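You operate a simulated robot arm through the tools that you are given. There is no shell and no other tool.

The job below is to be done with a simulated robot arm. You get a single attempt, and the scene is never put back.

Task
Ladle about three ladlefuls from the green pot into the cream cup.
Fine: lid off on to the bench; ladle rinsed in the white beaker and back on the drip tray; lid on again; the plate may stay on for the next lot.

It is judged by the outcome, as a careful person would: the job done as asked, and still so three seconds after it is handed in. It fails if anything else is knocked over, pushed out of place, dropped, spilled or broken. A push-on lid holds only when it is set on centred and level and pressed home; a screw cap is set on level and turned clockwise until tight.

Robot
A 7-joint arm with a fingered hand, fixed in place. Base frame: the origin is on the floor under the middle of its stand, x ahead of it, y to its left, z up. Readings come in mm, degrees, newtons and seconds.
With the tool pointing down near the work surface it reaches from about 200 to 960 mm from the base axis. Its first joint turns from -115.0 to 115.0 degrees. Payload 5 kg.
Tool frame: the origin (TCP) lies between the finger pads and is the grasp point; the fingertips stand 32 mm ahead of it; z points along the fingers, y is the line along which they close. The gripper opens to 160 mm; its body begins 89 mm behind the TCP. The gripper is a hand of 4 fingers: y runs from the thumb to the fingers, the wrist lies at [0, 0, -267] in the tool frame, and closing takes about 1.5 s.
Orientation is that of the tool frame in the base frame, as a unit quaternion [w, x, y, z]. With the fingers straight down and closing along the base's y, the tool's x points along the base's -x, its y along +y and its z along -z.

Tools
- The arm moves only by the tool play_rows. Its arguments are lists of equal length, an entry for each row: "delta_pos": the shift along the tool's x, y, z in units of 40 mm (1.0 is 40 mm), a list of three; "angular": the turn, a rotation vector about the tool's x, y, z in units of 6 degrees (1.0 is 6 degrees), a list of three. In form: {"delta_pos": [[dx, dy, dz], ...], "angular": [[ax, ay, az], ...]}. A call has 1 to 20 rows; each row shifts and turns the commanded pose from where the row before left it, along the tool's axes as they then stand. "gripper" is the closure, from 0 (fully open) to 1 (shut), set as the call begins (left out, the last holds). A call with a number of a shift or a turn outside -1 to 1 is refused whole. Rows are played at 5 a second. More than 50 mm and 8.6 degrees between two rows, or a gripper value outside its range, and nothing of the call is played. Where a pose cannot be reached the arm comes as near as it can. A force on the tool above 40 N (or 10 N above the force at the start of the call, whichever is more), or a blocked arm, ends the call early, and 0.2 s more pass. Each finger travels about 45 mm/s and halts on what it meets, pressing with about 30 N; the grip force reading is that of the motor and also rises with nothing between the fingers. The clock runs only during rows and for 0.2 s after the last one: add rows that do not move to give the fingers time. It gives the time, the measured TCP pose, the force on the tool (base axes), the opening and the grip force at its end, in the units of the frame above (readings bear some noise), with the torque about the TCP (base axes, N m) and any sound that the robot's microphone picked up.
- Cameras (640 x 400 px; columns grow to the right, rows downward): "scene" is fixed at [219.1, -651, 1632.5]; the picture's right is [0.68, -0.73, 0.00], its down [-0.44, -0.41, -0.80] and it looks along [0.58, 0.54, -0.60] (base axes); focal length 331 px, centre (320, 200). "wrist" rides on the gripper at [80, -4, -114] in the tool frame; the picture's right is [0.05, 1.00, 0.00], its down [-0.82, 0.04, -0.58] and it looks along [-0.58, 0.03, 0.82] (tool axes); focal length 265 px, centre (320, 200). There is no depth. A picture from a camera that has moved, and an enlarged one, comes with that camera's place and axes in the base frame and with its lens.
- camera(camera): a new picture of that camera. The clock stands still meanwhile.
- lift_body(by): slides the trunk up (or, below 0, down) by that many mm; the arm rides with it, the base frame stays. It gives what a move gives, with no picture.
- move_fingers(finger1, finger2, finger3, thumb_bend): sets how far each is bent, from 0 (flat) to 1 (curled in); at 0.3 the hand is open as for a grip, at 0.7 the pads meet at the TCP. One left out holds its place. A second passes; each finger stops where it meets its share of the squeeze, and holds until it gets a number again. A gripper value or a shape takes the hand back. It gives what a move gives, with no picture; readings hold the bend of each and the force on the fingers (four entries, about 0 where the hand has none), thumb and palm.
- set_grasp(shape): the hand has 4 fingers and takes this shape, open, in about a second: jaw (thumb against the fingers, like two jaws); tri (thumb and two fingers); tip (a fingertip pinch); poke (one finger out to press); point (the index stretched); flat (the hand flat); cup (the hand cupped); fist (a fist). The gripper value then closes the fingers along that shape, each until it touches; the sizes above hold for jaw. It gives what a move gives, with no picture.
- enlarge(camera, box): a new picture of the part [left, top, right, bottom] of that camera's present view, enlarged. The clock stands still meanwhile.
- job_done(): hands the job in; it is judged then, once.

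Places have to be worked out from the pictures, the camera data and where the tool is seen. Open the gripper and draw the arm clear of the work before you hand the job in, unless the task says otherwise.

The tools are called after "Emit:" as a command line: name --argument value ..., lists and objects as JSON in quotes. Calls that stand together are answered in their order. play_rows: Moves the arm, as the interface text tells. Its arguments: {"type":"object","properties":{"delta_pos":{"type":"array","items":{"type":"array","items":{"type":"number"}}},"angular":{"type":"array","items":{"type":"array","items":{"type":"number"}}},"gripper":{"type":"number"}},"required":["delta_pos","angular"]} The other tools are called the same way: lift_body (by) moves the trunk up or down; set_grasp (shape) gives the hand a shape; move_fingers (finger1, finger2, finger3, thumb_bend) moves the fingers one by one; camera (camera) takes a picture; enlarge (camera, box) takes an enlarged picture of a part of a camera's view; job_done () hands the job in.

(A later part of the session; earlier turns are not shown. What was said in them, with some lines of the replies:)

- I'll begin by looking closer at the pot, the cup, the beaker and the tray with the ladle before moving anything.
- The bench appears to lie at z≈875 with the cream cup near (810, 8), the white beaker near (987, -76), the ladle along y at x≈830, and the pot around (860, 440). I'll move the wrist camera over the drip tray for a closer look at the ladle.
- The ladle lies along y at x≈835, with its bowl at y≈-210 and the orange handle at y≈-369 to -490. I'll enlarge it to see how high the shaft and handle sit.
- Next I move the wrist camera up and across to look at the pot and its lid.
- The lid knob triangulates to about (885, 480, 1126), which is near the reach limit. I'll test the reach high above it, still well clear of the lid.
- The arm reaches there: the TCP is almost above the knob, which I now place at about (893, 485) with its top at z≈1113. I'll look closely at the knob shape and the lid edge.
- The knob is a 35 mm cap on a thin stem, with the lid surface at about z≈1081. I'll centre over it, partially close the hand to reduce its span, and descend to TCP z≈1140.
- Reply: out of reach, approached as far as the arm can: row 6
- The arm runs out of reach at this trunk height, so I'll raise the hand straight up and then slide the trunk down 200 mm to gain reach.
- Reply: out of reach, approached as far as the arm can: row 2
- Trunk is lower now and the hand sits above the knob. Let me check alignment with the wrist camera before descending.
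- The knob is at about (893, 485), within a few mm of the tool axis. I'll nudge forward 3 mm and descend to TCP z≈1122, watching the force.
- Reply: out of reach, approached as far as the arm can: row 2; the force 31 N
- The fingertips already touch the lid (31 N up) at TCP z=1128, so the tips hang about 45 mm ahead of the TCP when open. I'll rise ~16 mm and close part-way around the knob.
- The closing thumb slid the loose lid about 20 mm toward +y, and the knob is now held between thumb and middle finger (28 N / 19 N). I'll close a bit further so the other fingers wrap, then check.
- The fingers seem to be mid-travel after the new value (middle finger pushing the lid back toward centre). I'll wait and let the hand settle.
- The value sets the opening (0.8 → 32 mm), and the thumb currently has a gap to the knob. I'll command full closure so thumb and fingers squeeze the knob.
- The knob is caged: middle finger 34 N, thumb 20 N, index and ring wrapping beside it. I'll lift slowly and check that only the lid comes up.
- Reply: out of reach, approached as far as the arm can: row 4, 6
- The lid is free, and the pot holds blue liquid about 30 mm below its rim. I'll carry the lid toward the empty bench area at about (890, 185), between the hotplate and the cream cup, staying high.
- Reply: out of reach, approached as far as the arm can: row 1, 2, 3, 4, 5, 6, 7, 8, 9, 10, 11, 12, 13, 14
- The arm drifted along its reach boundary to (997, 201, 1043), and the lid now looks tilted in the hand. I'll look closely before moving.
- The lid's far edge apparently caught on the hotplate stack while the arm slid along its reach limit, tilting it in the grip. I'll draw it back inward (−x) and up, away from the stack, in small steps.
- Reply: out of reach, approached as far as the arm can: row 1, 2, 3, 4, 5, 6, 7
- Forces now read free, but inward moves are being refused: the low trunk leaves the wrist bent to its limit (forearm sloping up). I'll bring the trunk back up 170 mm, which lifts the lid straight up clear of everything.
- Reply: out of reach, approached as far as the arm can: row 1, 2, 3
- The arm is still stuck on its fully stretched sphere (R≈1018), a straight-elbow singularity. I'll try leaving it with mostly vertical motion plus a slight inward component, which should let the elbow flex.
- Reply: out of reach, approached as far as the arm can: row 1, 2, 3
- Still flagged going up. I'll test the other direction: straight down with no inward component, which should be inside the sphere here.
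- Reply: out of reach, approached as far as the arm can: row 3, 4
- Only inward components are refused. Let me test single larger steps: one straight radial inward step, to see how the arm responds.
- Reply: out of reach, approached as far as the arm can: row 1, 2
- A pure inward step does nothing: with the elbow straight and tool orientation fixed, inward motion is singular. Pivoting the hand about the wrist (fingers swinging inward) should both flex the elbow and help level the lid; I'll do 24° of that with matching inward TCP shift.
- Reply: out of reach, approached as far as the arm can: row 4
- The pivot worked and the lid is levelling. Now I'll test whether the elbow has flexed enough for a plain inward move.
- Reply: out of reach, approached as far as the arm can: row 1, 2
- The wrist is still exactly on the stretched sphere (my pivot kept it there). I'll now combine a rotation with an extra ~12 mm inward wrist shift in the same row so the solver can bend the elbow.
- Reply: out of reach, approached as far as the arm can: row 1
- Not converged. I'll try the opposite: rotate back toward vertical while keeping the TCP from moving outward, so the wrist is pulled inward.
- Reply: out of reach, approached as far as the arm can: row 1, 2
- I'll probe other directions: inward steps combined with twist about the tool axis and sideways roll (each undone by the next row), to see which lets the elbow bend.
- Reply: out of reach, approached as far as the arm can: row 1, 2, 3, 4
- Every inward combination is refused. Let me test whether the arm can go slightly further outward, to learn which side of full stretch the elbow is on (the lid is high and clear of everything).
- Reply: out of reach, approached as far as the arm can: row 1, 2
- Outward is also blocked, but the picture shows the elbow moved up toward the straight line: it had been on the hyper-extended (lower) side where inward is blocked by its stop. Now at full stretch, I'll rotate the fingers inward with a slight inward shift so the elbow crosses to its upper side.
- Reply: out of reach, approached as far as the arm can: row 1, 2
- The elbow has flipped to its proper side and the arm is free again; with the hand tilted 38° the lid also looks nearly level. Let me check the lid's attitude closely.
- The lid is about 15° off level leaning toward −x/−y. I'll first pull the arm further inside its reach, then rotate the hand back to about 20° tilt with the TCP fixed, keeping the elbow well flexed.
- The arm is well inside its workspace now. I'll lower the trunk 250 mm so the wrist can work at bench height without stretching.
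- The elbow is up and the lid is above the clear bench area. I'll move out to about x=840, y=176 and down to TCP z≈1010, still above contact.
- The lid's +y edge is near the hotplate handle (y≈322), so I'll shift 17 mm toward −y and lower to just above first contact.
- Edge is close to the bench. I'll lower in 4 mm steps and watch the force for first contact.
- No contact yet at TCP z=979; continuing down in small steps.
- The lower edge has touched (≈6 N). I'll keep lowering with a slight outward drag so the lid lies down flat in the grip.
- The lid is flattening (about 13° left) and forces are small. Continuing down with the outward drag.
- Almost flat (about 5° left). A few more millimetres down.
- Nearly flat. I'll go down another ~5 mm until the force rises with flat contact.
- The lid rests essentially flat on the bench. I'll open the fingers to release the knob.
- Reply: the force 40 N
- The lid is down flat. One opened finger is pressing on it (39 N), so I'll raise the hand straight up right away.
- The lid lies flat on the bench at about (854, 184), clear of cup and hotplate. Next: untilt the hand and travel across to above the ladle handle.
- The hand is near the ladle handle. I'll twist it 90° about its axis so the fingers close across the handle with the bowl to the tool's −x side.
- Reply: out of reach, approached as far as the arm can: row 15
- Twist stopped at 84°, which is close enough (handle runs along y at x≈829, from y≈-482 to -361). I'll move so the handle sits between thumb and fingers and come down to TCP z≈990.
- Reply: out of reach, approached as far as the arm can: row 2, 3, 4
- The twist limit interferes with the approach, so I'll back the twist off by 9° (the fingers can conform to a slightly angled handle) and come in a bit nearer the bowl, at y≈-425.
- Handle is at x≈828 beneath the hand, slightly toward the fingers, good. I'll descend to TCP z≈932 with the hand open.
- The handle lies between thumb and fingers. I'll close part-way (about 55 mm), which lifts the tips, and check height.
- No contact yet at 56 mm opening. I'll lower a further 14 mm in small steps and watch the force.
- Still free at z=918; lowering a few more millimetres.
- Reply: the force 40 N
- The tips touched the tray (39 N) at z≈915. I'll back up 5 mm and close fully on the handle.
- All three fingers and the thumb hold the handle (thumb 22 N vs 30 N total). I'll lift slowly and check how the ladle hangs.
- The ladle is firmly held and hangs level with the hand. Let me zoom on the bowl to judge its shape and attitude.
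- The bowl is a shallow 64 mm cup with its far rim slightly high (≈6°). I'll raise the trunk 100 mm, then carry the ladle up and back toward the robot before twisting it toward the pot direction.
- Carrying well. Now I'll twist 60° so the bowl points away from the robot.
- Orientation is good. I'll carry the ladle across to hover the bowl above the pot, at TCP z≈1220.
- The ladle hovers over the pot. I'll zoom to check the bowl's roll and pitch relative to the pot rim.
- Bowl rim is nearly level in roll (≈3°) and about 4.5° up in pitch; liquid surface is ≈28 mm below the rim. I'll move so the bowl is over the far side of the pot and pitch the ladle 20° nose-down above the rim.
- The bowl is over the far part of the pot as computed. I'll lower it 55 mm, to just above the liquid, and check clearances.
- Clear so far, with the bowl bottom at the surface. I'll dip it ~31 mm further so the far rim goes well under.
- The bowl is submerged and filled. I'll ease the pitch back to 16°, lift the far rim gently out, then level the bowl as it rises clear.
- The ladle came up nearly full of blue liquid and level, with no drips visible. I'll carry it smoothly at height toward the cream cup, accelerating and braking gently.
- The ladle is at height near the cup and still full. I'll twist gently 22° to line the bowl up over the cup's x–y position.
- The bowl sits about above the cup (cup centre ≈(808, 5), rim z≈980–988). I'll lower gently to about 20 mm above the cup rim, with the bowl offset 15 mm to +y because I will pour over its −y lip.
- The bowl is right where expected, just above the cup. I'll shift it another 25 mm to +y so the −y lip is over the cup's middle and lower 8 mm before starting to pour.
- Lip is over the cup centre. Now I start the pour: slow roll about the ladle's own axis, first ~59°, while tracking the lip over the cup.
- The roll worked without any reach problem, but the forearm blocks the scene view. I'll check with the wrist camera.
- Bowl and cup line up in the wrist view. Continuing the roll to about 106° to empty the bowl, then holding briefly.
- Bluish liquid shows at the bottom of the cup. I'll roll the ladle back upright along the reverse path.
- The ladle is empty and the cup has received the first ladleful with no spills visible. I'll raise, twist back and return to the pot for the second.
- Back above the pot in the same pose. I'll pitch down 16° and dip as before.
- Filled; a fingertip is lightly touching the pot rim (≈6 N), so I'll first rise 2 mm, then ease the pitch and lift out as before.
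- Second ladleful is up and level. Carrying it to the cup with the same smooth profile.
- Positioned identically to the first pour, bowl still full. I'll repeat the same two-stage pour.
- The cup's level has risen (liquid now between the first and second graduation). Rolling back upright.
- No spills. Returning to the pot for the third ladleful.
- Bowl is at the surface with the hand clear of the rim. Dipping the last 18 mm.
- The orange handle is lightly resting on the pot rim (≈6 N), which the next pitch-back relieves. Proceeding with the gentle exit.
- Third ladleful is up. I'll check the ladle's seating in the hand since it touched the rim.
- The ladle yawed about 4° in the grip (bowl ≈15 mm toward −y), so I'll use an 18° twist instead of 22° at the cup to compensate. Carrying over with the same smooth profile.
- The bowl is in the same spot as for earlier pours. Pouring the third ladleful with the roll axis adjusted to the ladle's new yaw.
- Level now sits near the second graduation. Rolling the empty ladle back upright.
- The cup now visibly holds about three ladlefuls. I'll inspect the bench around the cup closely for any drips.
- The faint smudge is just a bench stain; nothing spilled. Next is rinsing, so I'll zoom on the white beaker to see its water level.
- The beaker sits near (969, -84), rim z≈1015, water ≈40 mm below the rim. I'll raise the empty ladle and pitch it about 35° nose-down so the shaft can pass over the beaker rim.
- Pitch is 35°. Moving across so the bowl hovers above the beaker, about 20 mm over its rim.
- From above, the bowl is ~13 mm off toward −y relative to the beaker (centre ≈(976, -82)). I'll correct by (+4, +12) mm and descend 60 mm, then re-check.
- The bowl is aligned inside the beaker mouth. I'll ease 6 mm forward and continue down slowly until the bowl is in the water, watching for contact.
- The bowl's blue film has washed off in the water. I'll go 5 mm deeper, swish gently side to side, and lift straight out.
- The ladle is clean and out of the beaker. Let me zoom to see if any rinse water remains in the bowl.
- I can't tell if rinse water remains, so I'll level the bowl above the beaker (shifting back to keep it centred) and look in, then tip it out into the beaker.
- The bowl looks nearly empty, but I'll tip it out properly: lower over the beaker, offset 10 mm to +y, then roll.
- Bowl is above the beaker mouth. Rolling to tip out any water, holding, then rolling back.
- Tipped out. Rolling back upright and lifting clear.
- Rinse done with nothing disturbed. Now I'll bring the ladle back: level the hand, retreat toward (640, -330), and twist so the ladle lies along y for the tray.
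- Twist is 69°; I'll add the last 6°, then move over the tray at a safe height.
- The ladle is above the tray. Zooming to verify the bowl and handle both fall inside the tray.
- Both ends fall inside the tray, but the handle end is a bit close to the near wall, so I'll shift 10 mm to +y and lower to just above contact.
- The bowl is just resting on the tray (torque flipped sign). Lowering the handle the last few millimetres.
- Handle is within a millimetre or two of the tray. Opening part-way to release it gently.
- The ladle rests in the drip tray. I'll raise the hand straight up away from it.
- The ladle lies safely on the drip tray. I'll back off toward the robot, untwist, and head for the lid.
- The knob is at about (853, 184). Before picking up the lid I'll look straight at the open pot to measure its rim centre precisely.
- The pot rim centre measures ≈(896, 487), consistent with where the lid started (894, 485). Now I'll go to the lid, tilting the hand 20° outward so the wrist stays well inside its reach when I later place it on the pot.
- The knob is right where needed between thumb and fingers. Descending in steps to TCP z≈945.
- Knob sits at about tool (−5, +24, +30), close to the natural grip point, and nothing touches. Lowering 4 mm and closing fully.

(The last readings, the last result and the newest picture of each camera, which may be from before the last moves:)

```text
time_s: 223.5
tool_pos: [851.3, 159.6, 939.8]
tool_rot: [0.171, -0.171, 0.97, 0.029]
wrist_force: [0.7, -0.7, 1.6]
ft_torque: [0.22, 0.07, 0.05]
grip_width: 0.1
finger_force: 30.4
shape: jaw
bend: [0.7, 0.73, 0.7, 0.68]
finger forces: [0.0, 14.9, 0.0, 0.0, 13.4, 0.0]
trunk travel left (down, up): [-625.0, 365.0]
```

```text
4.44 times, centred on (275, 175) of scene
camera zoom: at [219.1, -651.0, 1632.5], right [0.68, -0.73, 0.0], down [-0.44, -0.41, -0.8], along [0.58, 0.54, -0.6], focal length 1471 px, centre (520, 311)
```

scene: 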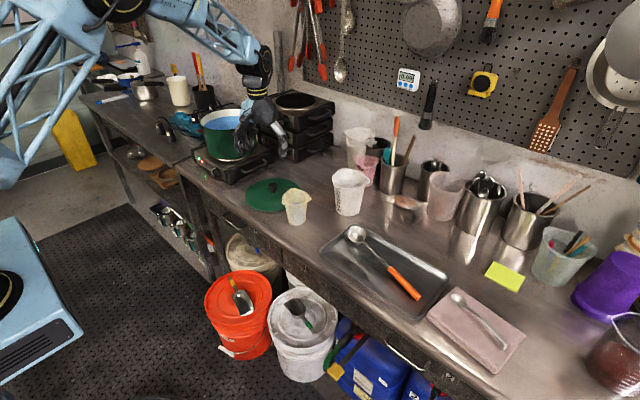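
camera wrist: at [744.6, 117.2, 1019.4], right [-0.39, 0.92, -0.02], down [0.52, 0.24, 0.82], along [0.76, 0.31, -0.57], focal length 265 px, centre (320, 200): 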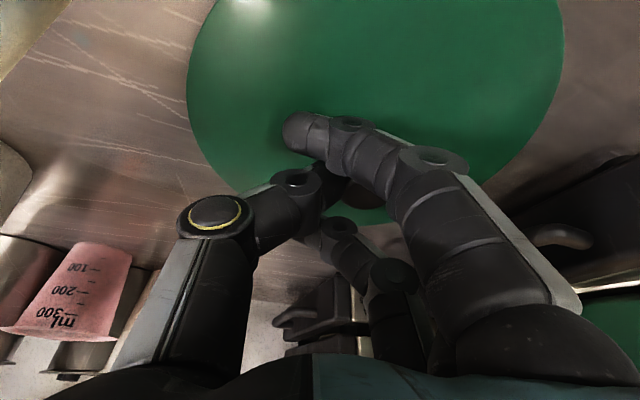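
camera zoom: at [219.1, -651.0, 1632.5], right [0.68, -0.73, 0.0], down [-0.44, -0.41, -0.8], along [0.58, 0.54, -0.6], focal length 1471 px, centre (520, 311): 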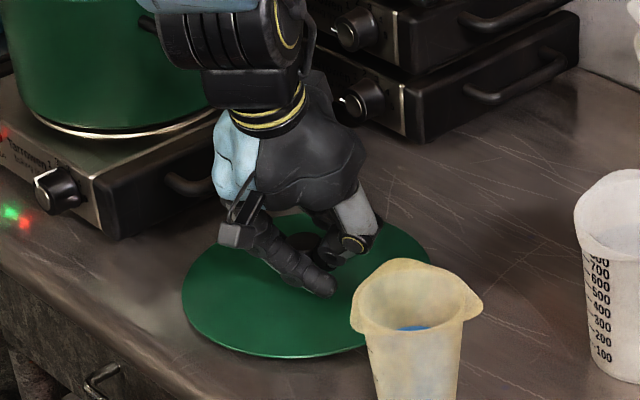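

The knob is gripped between thumb and middle finger with the others caging it. Lifting 30 mm slowly to check the lid stays level.

Emit:
play_rows --delta_pos '[[-0.034, 0, -0.094], [-0.068, 0, -0.188], [-0.085, 0, -0.235], [-0.085, 0, -0.235], [0, 0, 0], [0, 0, 0]]' --angular '[[0, 0, 0], [0, 0, 0], [0, 0, 0], [0, 0, 0], [0, 0, 0], [0, 0, 0]]'

Emit:
camera --camera "wrist"

Emit:
enlarge --camera "scene" --box '[220, 120, 330, 210]'

```text
time_s: 224.9
tool_pos: [850.9, 160.1, 971.8]
tool_rot: [0.17, -0.171, 0.97, 0.029]
wrist_force: [0.5, -0.1, -2.8]
ft_torque: [-0.06, 0.02, 0.01]
grip_width: 1.3
finger_force: 30.3
shape: jaw
bend: [0.7, 0.71, 0.7, 0.69]
finger forces: [0.4, 14.8, 0.0, 0.0, 13.8, 0.0]
trunk travel left (down, up): [-625.0, 365.0]
```

```text
taken
camera wrist: at [744.3, 117.5, 1051.0], right [-0.39, 0.92, -0.02], down [0.52, 0.24, 0.82], along [0.76, 0.31, -0.57], focal length 265 px, centre (320, 200)
```

wrist: 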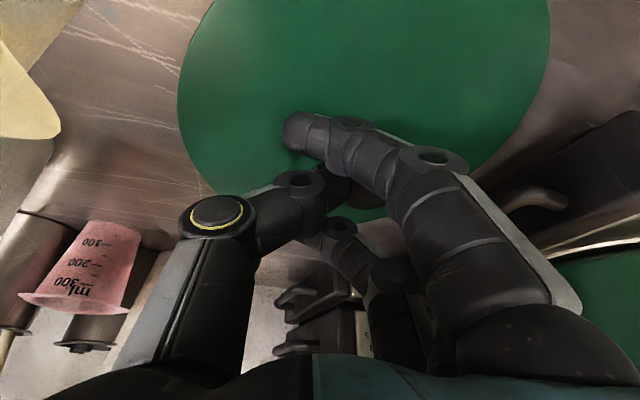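

```text
4.44 times, centred on (275, 165) of scene
camera zoom: at [219.1, -651.0, 1632.5], right [0.68, -0.73, 0.0], down [-0.44, -0.41, -0.8], along [0.58, 0.54, -0.6], focal length 1471 px, centre (520, 356)
```

zoom: 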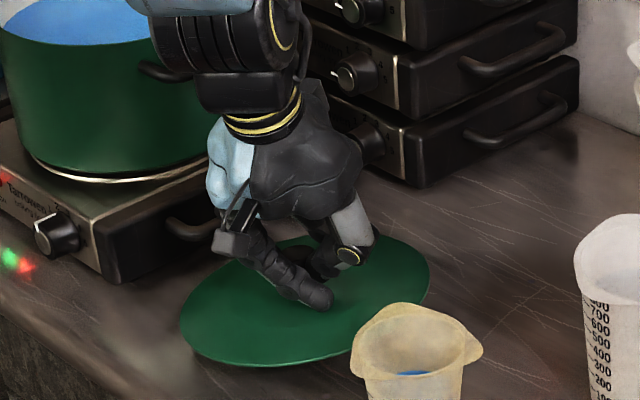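

The lid lifted cleanly and hangs about level. I'll raise it to TCP z≈1200 and carry it over the pot, then check alignment.

Emit:
play_rows --delta_pos '[[-0.279, 0, -0.766], [-0.279, 0, -0.766], [-0.279, 0, -0.766], [-0.279, 0, -0.766], [-0.279, 0, -0.766], [-0.279, 0, -0.766], [-0.279, 0, -0.766], [-0.325, 0.665, 0.116], [-0.325, 0.665, 0.116], [-0.325, 0.665, 0.116], [-0.325, 0.665, 0.116], [-0.325, 0.665, 0.116], [-0.325, 0.665, 0.116], [-0.325, 0.665, 0.116], [-0.325, 0.665, 0.116], [-0.325, 0.665, 0.116], [-0.325, 0.665, 0.116], [0, 0, 0], [0, 0, 0]]' --angular '[[0, 0, 0], [0, 0, 0], [0, 0, 0], [0, 0, 0], [0, 0, 0], [0, 0, 0], [0, 0, 0], [0, 0, 0], [0, 0, 0], [0, 0, 0], [0, 0, 0], [0, 0, 0], [0, 0, 0], [0, 0, 0], [0, 0, 0], [0, 0, 0], [0, 0, 0], [0, 0, 0], [0, 0, 0]]'

Emit:
camera --camera "wrist"

Emit:
enlarge --camera "scene" --box '[160, 60, 300, 170]'

```text
time_s: 228.9
tool_pos: [890.0, 459.5, 1199.7]
tool_rot: [0.17, -0.171, 0.97, 0.028]
wrist_force: [0.0, 0.2, -2.8]
ft_torque: [-0.07, -0.03, -0.02]
grip_width: 1.4
finger_force: 30.1
shape: jaw
bend: [0.7, 0.71, 0.7, 0.69]
finger forces: [0.3, 14.9, 0.1, 0.0, 13.6, 0.0]
trunk travel left (down, up): [-625.0, 365.0]
```

```text
taken
camera wrist: at [783.4, 415.4, 1278.6], right [-0.39, 0.92, -0.02], down [0.52, 0.24, 0.82], along [0.76, 0.31, -0.57], focal length 265 px, centre (320, 200)
```

wrist: 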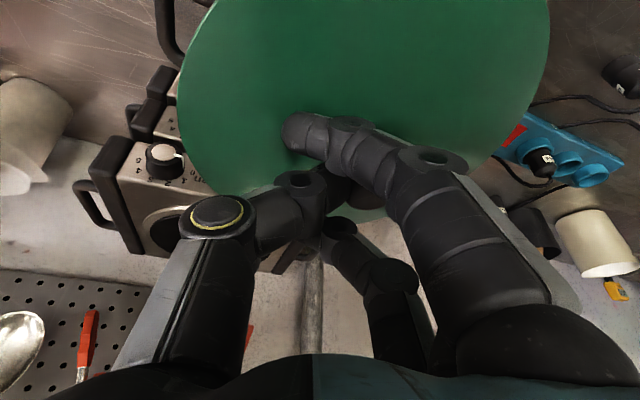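

```text
3.64 times, centred on (230, 115) of scene
camera zoom: at [219.1, -651.0, 1632.5], right [0.68, -0.73, 0.0], down [-0.44, -0.41, -0.8], along [0.58, 0.54, -0.6], focal length 1203 px, centre (647, 509)
```

zoom: 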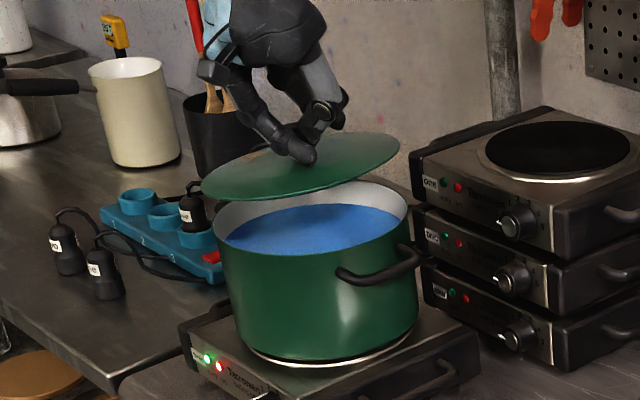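

The lid is over the pot and well centred, but its −y side hangs ≈4° high. I'll roll the hand 3.6° to level it and descend to about 9 mm above the rim.

Emit:
play_rows --delta_pos '[[0, -0.0875, 0], [0.111, 0, 0.305], [0.111, 0, 0.305], [0.111, 0, 0.305], [0.111, 0, 0.305], [0, 0, 0]]' --angular '[[-0.6, 0, 0], [0, 0, 0], [0, 0, 0], [0, 0, 0], [0, 0, 0], [0, 0, 0]]'

Emit:
enlarge --camera "scene" --box '[160, 70, 300, 180]'

Emit:
enlarge --camera "scene" --box '[195, 90, 265, 140]'

Emit:
camera --camera "wrist"

```text
time_s: 230.3
tool_pos: [891.1, 457.0, 1148.1]
tool_rot: [0.165, -0.176, 0.969, 0.06]
wrist_force: [1.0, -3.1, 0.3]
ft_torque: [0.21, 0.06, 0.02]
grip_width: 1.3
finger_force: 30.1
shape: jaw
bend: [0.7, 0.71, 0.7, 0.69]
finger forces: [0.0, 14.1, 0.1, 0.0, 14.9, 0.0]
trunk travel left (down, up): [-625.0, 365.0]
```

```text
3.64 times, centred on (230, 125) of scene
camera zoom: at [219.1, -651.0, 1632.5], right [0.68, -0.73, 0.0], down [-0.44, -0.41, -0.8], along [0.58, 0.54, -0.6], focal length 1203 px, centre (647, 473)
```

zoom: 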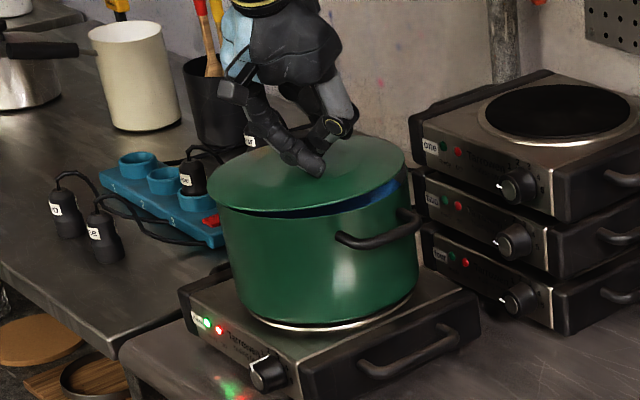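

```text
8.00 times, centred on (230, 115) of scene
camera zoom: at [219.1, -651.0, 1632.5], right [0.68, -0.73, 0.0], down [-0.44, -0.41, -0.8], along [0.58, 0.54, -0.6], focal length 2647 px, centre (1040, 880)
```

zoom: 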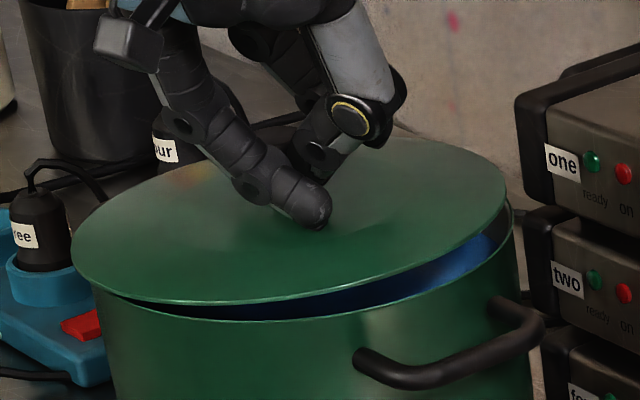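

```text
taken
camera wrist: at [786.4, 407.7, 1227.3], right [-0.41, 0.91, 0.04], down [0.53, 0.2, 0.82], along [0.74, 0.35, -0.57], focal length 265 px, centre (320, 200)
```

wrist: 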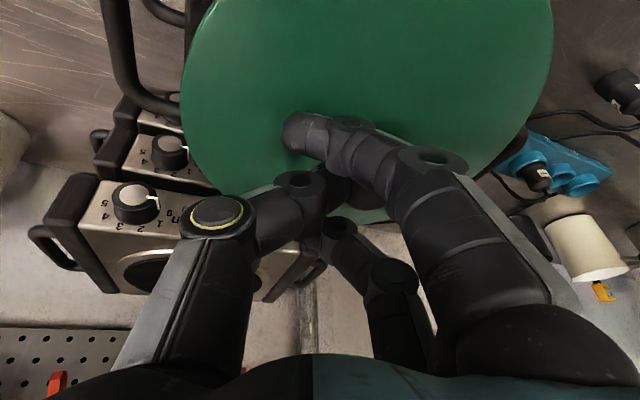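

The lid's left edge touched first, with the right still ≈5° high and the lid ≈4 mm too far left. I'll lift 6 mm, shift by (+3, −3.3) mm, and lower onto the rim in small steps.

Emit:
play_rows --delta_pos '[[-0.051, 0, -0.141], [-0.04, -0.103, 0.015], [0.0385, 0, 0.106], [0.0385, 0, 0.106], [0.0385, 0, 0.106], [0, 0, 0]]' --angular '[[0, 0, 0], [-0.3, 0, 0], [0, 0, 0], [0, 0, 0], [0, 0, 0], [0, 0, 0]]'

Emit:
enlarge --camera "scene" --box '[195, 90, 265, 140]'

```text
time_s: 231.7
tool_pos: [893.2, 454.5, 1140.5]
tool_rot: [0.163, -0.178, 0.968, 0.075]
wrist_force: [0.8, -4.1, 0.9]
ft_torque: [0.15, 0.06, -0.02]
grip_width: 1.2
finger_force: 29.8
shape: jaw
bend: [0.7, 0.72, 0.7, 0.69]
finger forces: [0.0, 14.1, 0.0, 0.1, 16.3, 0.0]
trunk travel left (down, up): [-625.0, 365.0]
```

```text
8.00 times, centred on (230, 115) of scene
camera zoom: at [219.1, -651.0, 1632.5], right [0.68, -0.73, 0.0], down [-0.44, -0.41, -0.8], along [0.58, 0.54, -0.6], focal length 2647 px, centre (1040, 880)
```

zoom: 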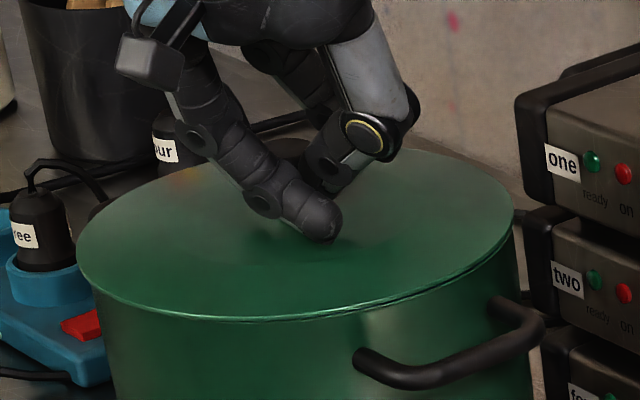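

Nearly seated: the lid looks flat and within ≈2 mm of its original place, with a small sideways push (−4 N in y). I'll shift another (+1.4, −1.5) mm while lowering 2 mm.

Emit:
play_rows --delta_pos '[[-0.019, -0.048, 0.007], [0.017, 0, 0.047], [0, 0, 0]]' --angular '[[0, 0, 0], [0, 0, 0], [0, 0, 0]]'

Emit:
enlarge --camera "scene" --box '[195, 90, 265, 140]'

Emit:
enlarge --camera "scene" --box '[225, 105, 265, 135]'

```text
time_s: 232.5
tool_pos: [894.1, 454.0, 1139.7]
tool_rot: [0.163, -0.179, 0.967, 0.075]
wrist_force: [0.8, -2.3, 5.9]
ft_torque: [0.35, 0.09, -0.01]
grip_width: 0.7
finger_force: 29.6
shape: jaw
bend: [0.7, 0.72, 0.7, 0.69]
finger forces: [0.1, 14.9, 0.0, 0.1, 16.3, 0.0]
trunk travel left (down, up): [-625.0, 365.0]
```

```text
8.00 times, centred on (230, 115) of scene
camera zoom: at [219.1, -651.0, 1632.5], right [0.68, -0.73, 0.0], down [-0.44, -0.41, -0.8], along [0.58, 0.54, -0.6], focal length 2647 px, centre (1040, 880)
```

zoom: 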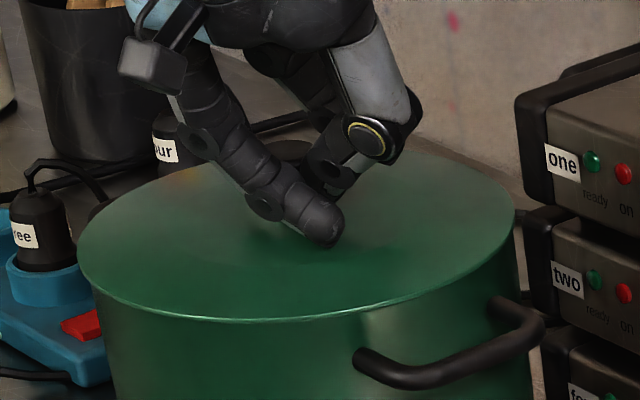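

```text
13.33 times, centred on (245, 120) of scene
camera zoom: at [219.1, -651.0, 1632.5], right [0.68, -0.73, 0.0], down [-0.44, -0.41, -0.8], along [0.58, 0.54, -0.6], focal length 4412 px, centre (1320, 1267)
```

zoom: 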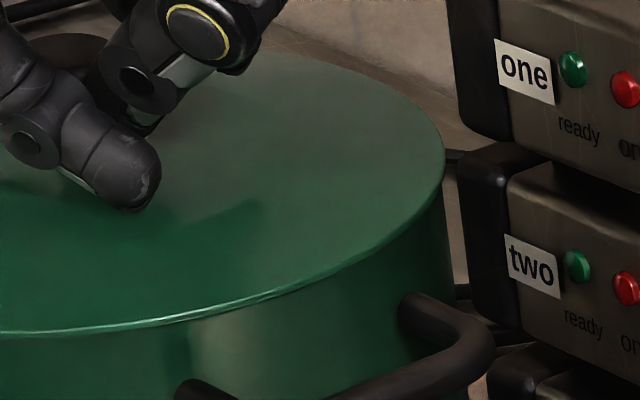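

The lid now matches its original outline with no gap. I'll press down a little to seat it fully, then release.

Emit:
play_rows --delta_pos '[[0.017, 0, 0.047], [0.017, 0, 0.047], [0, 0, 0]]' --angular '[[0, 0, 0], [0, 0, 0], [0, 0, 0]]'

```text
time_s: 233.3
tool_pos: [895.3, 452.6, 1137.0]
tool_rot: [0.164, -0.177, 0.967, 0.075]
wrist_force: [4.5, -5.5, 21.7]
ft_torque: [0.78, 0.14, -0.09]
grip_width: 1.4
finger_force: 29.7
shape: jaw
bend: [0.7, 0.72, 0.7, 0.72]
finger forces: [0.1, 16.5, 0.0, 0.1, 20.7, 0.2]
trunk travel left (down, up): [-625.0, 365.0]
```

Seated with about 24 N of press. Releasing the knob now.

Emit:
play_rows --delta_pos '[[-0.009, 0, -0.023], [0, 0, 0], [0, 0, 0], [0, 0, 0], [0, 0, 0], [0, 0, 0], [0, 0, 0]]' --angular '[[0, 0, 0], [0, 0, 0], [0, 0, 0], [0, 0, 0], [0, 0, 0], [0, 0, 0], [0, 0, 0]]' --gripper 0.35

Emit:
enlarge --camera "scene" --box '[195, 90, 265, 140]'

Emit:
camera --camera "wrist"

```text
time_s: 234.9
tool_pos: [894.1, 453.7, 1137.5]
tool_rot: [0.163, -0.178, 0.968, 0.075]
wrist_force: [-0.4, -6.4, 18.3]
ft_torque: [0.57, 0.76, 0.26]
grip_width: 100.3
finger_force: 0.1
shape: jaw
bend: [0.74, 0.7, 0.7, 0.67]
finger forces: [18.4, 0.1, 0.0, 0.0, 0.0, 0.0]
trunk travel left (down, up): [-625.0, 365.0]
```

```text
8.00 times, centred on (230, 115) of scene
camera zoom: at [219.1, -651.0, 1632.5], right [0.68, -0.73, 0.0], down [-0.44, -0.41, -0.8], along [0.58, 0.54, -0.6], focal length 2647 px, centre (1040, 880)
```

zoom: 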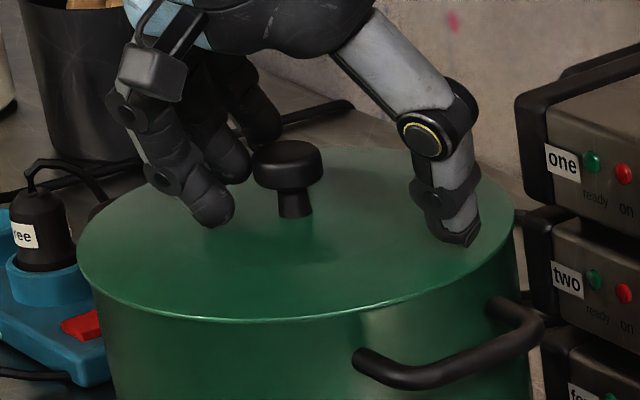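

```text
taken
camera wrist: at [790.5, 400.4, 1215.6], right [-0.42, 0.91, 0.07], down [0.54, 0.18, 0.82], along [0.73, 0.38, -0.56], focal length 265 px, centre (320, 200)
```

wrist: 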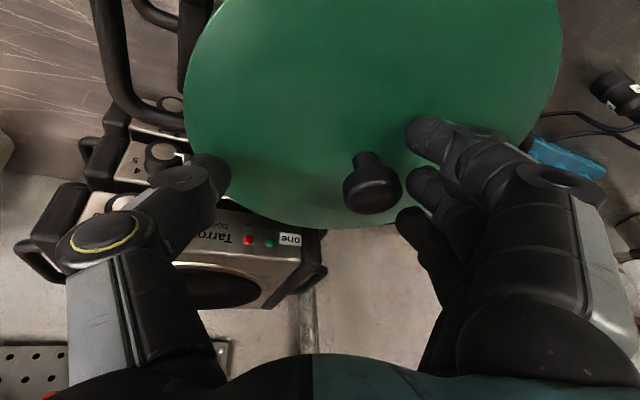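

Knob released; one finger rests on the lid (18 N). Raising the hand straight up.

Emit:
play_rows --delta_pos '[[-0.043, 0.011, -0.117], [-0.0855, 0.022, -0.234], [-0.171, 0.044, -0.468], [-0.257, 0.066, -0.703], [-0.257, 0.066, -0.703], [0, 0, 0]]' --angular '[[0, 0, 0], [0, 0, 0], [0, 0, 0], [0, 0, 0], [0, 0, 0], [0, 0, 0]]'

Emit:
enlarge --camera "scene" --box '[195, 90, 265, 140]'

Emit:
camera --camera "wrist"

```text
time_s: 236.3
tool_pos: [894.4, 454.2, 1230.9]
tool_rot: [0.162, -0.178, 0.968, 0.075]
wrist_force: [0.3, 0.0, -0.5]
ft_torque: [0.0, 0.02, -0.01]
grip_width: 103.6
finger_force: 0.1
shape: jaw
bend: [0.7, 0.7, 0.7, 0.67]
finger forces: [0.1, 0.1, 0.0, 0.0, 0.0, 0.0]
trunk travel left (down, up): [-625.0, 365.0]
```

```text
8.00 times, centred on (230, 115) of scene
camera zoom: at [219.1, -651.0, 1632.5], right [0.68, -0.73, 0.0], down [-0.44, -0.41, -0.8], along [0.58, 0.54, -0.6], focal length 2647 px, centre (1040, 880)
```

zoom: 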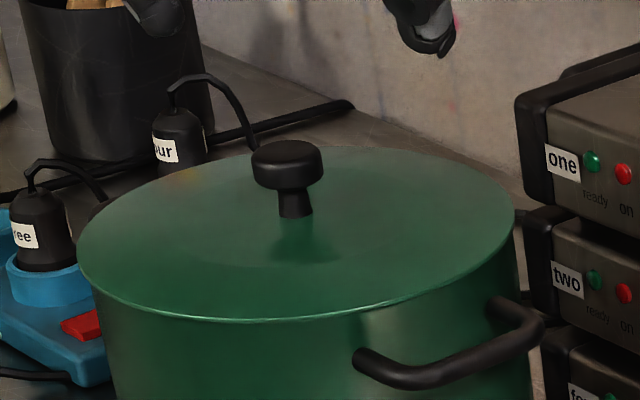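

```text
taken
camera wrist: at [791.9, 401.9, 1309.4], right [-0.42, 0.91, 0.07], down [0.54, 0.18, 0.82], along [0.73, 0.38, -0.57], focal length 265 px, centre (320, 200)
```

wrist: 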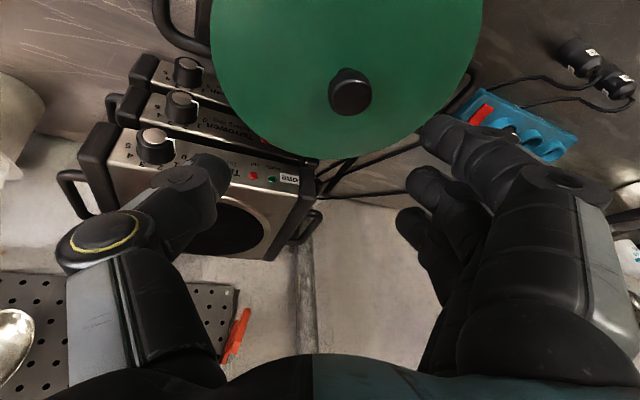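

The lid, knob and pot match the original picture within about a millimetre. I'll retreat up and back toward the robot, opening the hand, and make a final check of the whole scene.

Emit:
play_rows --delta_pos '[[0.767, 0.047, -0.503], [0.767, 0.047, -0.503], [0.767, 0.047, -0.503], [0.767, 0.047, -0.503], [0.767, 0.047, -0.503], [0.767, 0.047, -0.503], [0.767, 0.047, -0.503], [0, 0, 0]]' --angular '[[0, 0, 0], [0, 0, 0], [0, 0, 0], [0, 0, 0], [0, 0, 0], [0, 0, 0], [0, 0, 0], [0, 0, 0]]' --gripper 0.0

Emit:
camera --camera "scene"

Emit:
enlarge --camera "scene" --box '[180, 90, 340, 230]'

Emit:
enlarge --camera "scene" --box '[270, 160, 390, 240]'

Emit:
camera --camera "wrist"

```text
time_s: 238.1
tool_pos: [658.8, 369.7, 1291.3]
tool_rot: [0.163, -0.18, 0.967, 0.075]
wrist_force: [0.5, -0.5, 0.7]
ft_torque: [0.02, 0.04, -0.01]
grip_width: 159.9
finger_force: 0.1
shape: jaw
bend: [0.3, 0.3, 0.3, 0.3]
finger forces: [0.0, 0.1, 0.0, 0.0, 0.0, 0.0]
trunk travel left (down, up): [-625.0, 365.0]
```

```text
taken
```

scene: 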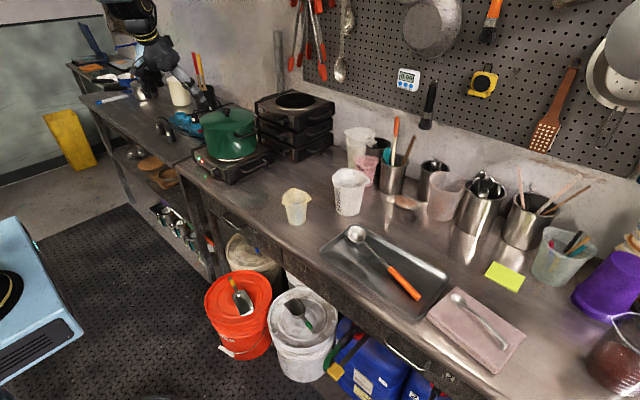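

```text
2.86 times, centred on (260, 160) of scene
camera zoom: at [219.1, -651.0, 1632.5], right [0.68, -0.73, 0.0], down [-0.44, -0.41, -0.8], along [0.58, 0.54, -0.6], focal length 945 px, centre (491, 314)
```

zoom: 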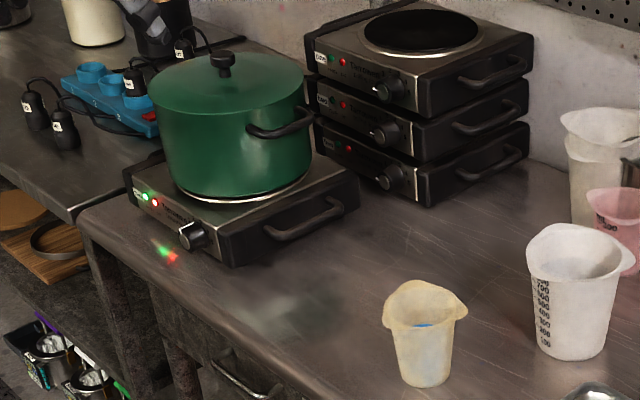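

```text
5.00 times, centred on (330, 200) of scene
camera zoom: at [219.1, -651.0, 1632.5], right [0.68, -0.73, 0.0], down [-0.44, -0.41, -0.8], along [0.58, 0.54, -0.6], focal length 1654 px, centre (270, 200)
```

zoom: 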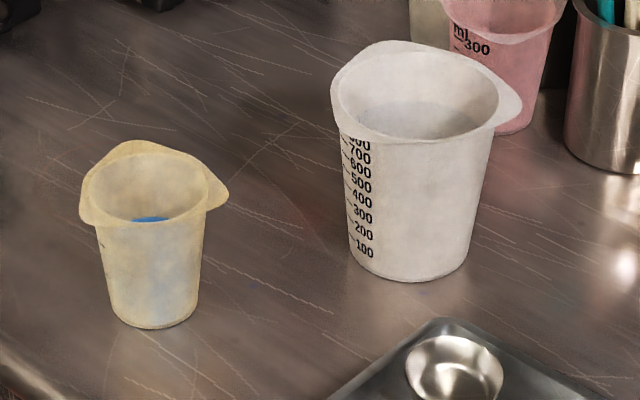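

```text
taken
camera wrist: at [556.7, 316.8, 1369.1], right [-0.42, 0.91, 0.07], down [0.54, 0.18, 0.82], along [0.73, 0.38, -0.57], focal length 265 px, centre (320, 200)
```

wrist: 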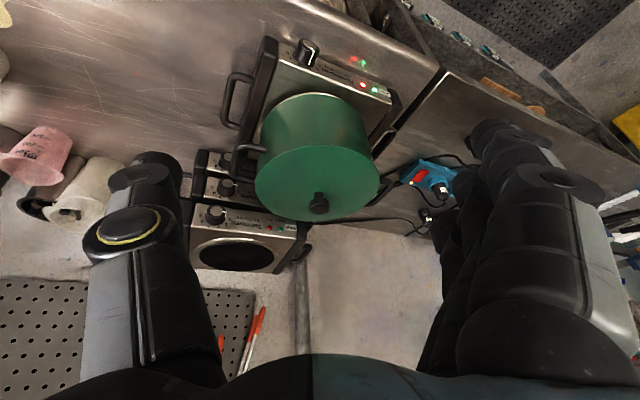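

Everything checks out. The lid is centred and flat on the pot, and the hotplate is still on. The cream cup holds an estimated 160 ml, which is close to three ladlefuls. The rinsed ladle is in the drip tray, and nothing else was disturbed or spilled. The hand is open and clear of the work, so I'm handing the job in.

Emit:
job_done

```text
The job is handed in.
```

The job is done and handed in. Three ladle dips from the green pot are in the cream cup, about 160 ml by my estimate from the camera. That is roughly 2.7 to 2.8 full ladles, because each scoop came up slightly under the brim.

- **Ladle:** I rinsed it in the white beaker, tipped out any rinse water there, and put it back on the drip tray.
- **Lid:** It is back on the pot, flat and within about a millimetre of where it started. I pressed it down with roughly 24 N.
- **Hotplate:** I left it on for the next lot.
- **Bumps along the way:**
  - The lid caught the edge of the stacked hotplates while I was carrying it off. The stack did not move, as far as the pictures show.
  - The hand and ladle handle touched the pot rim lightly during two dips. The pot is still in its original place.
- **Spills:** I saw none. There is a faint blue smudge on the bench by the cup, which I took for an old stain because it looks like other marks there.

The hand is open and the arm is clear of the bench.
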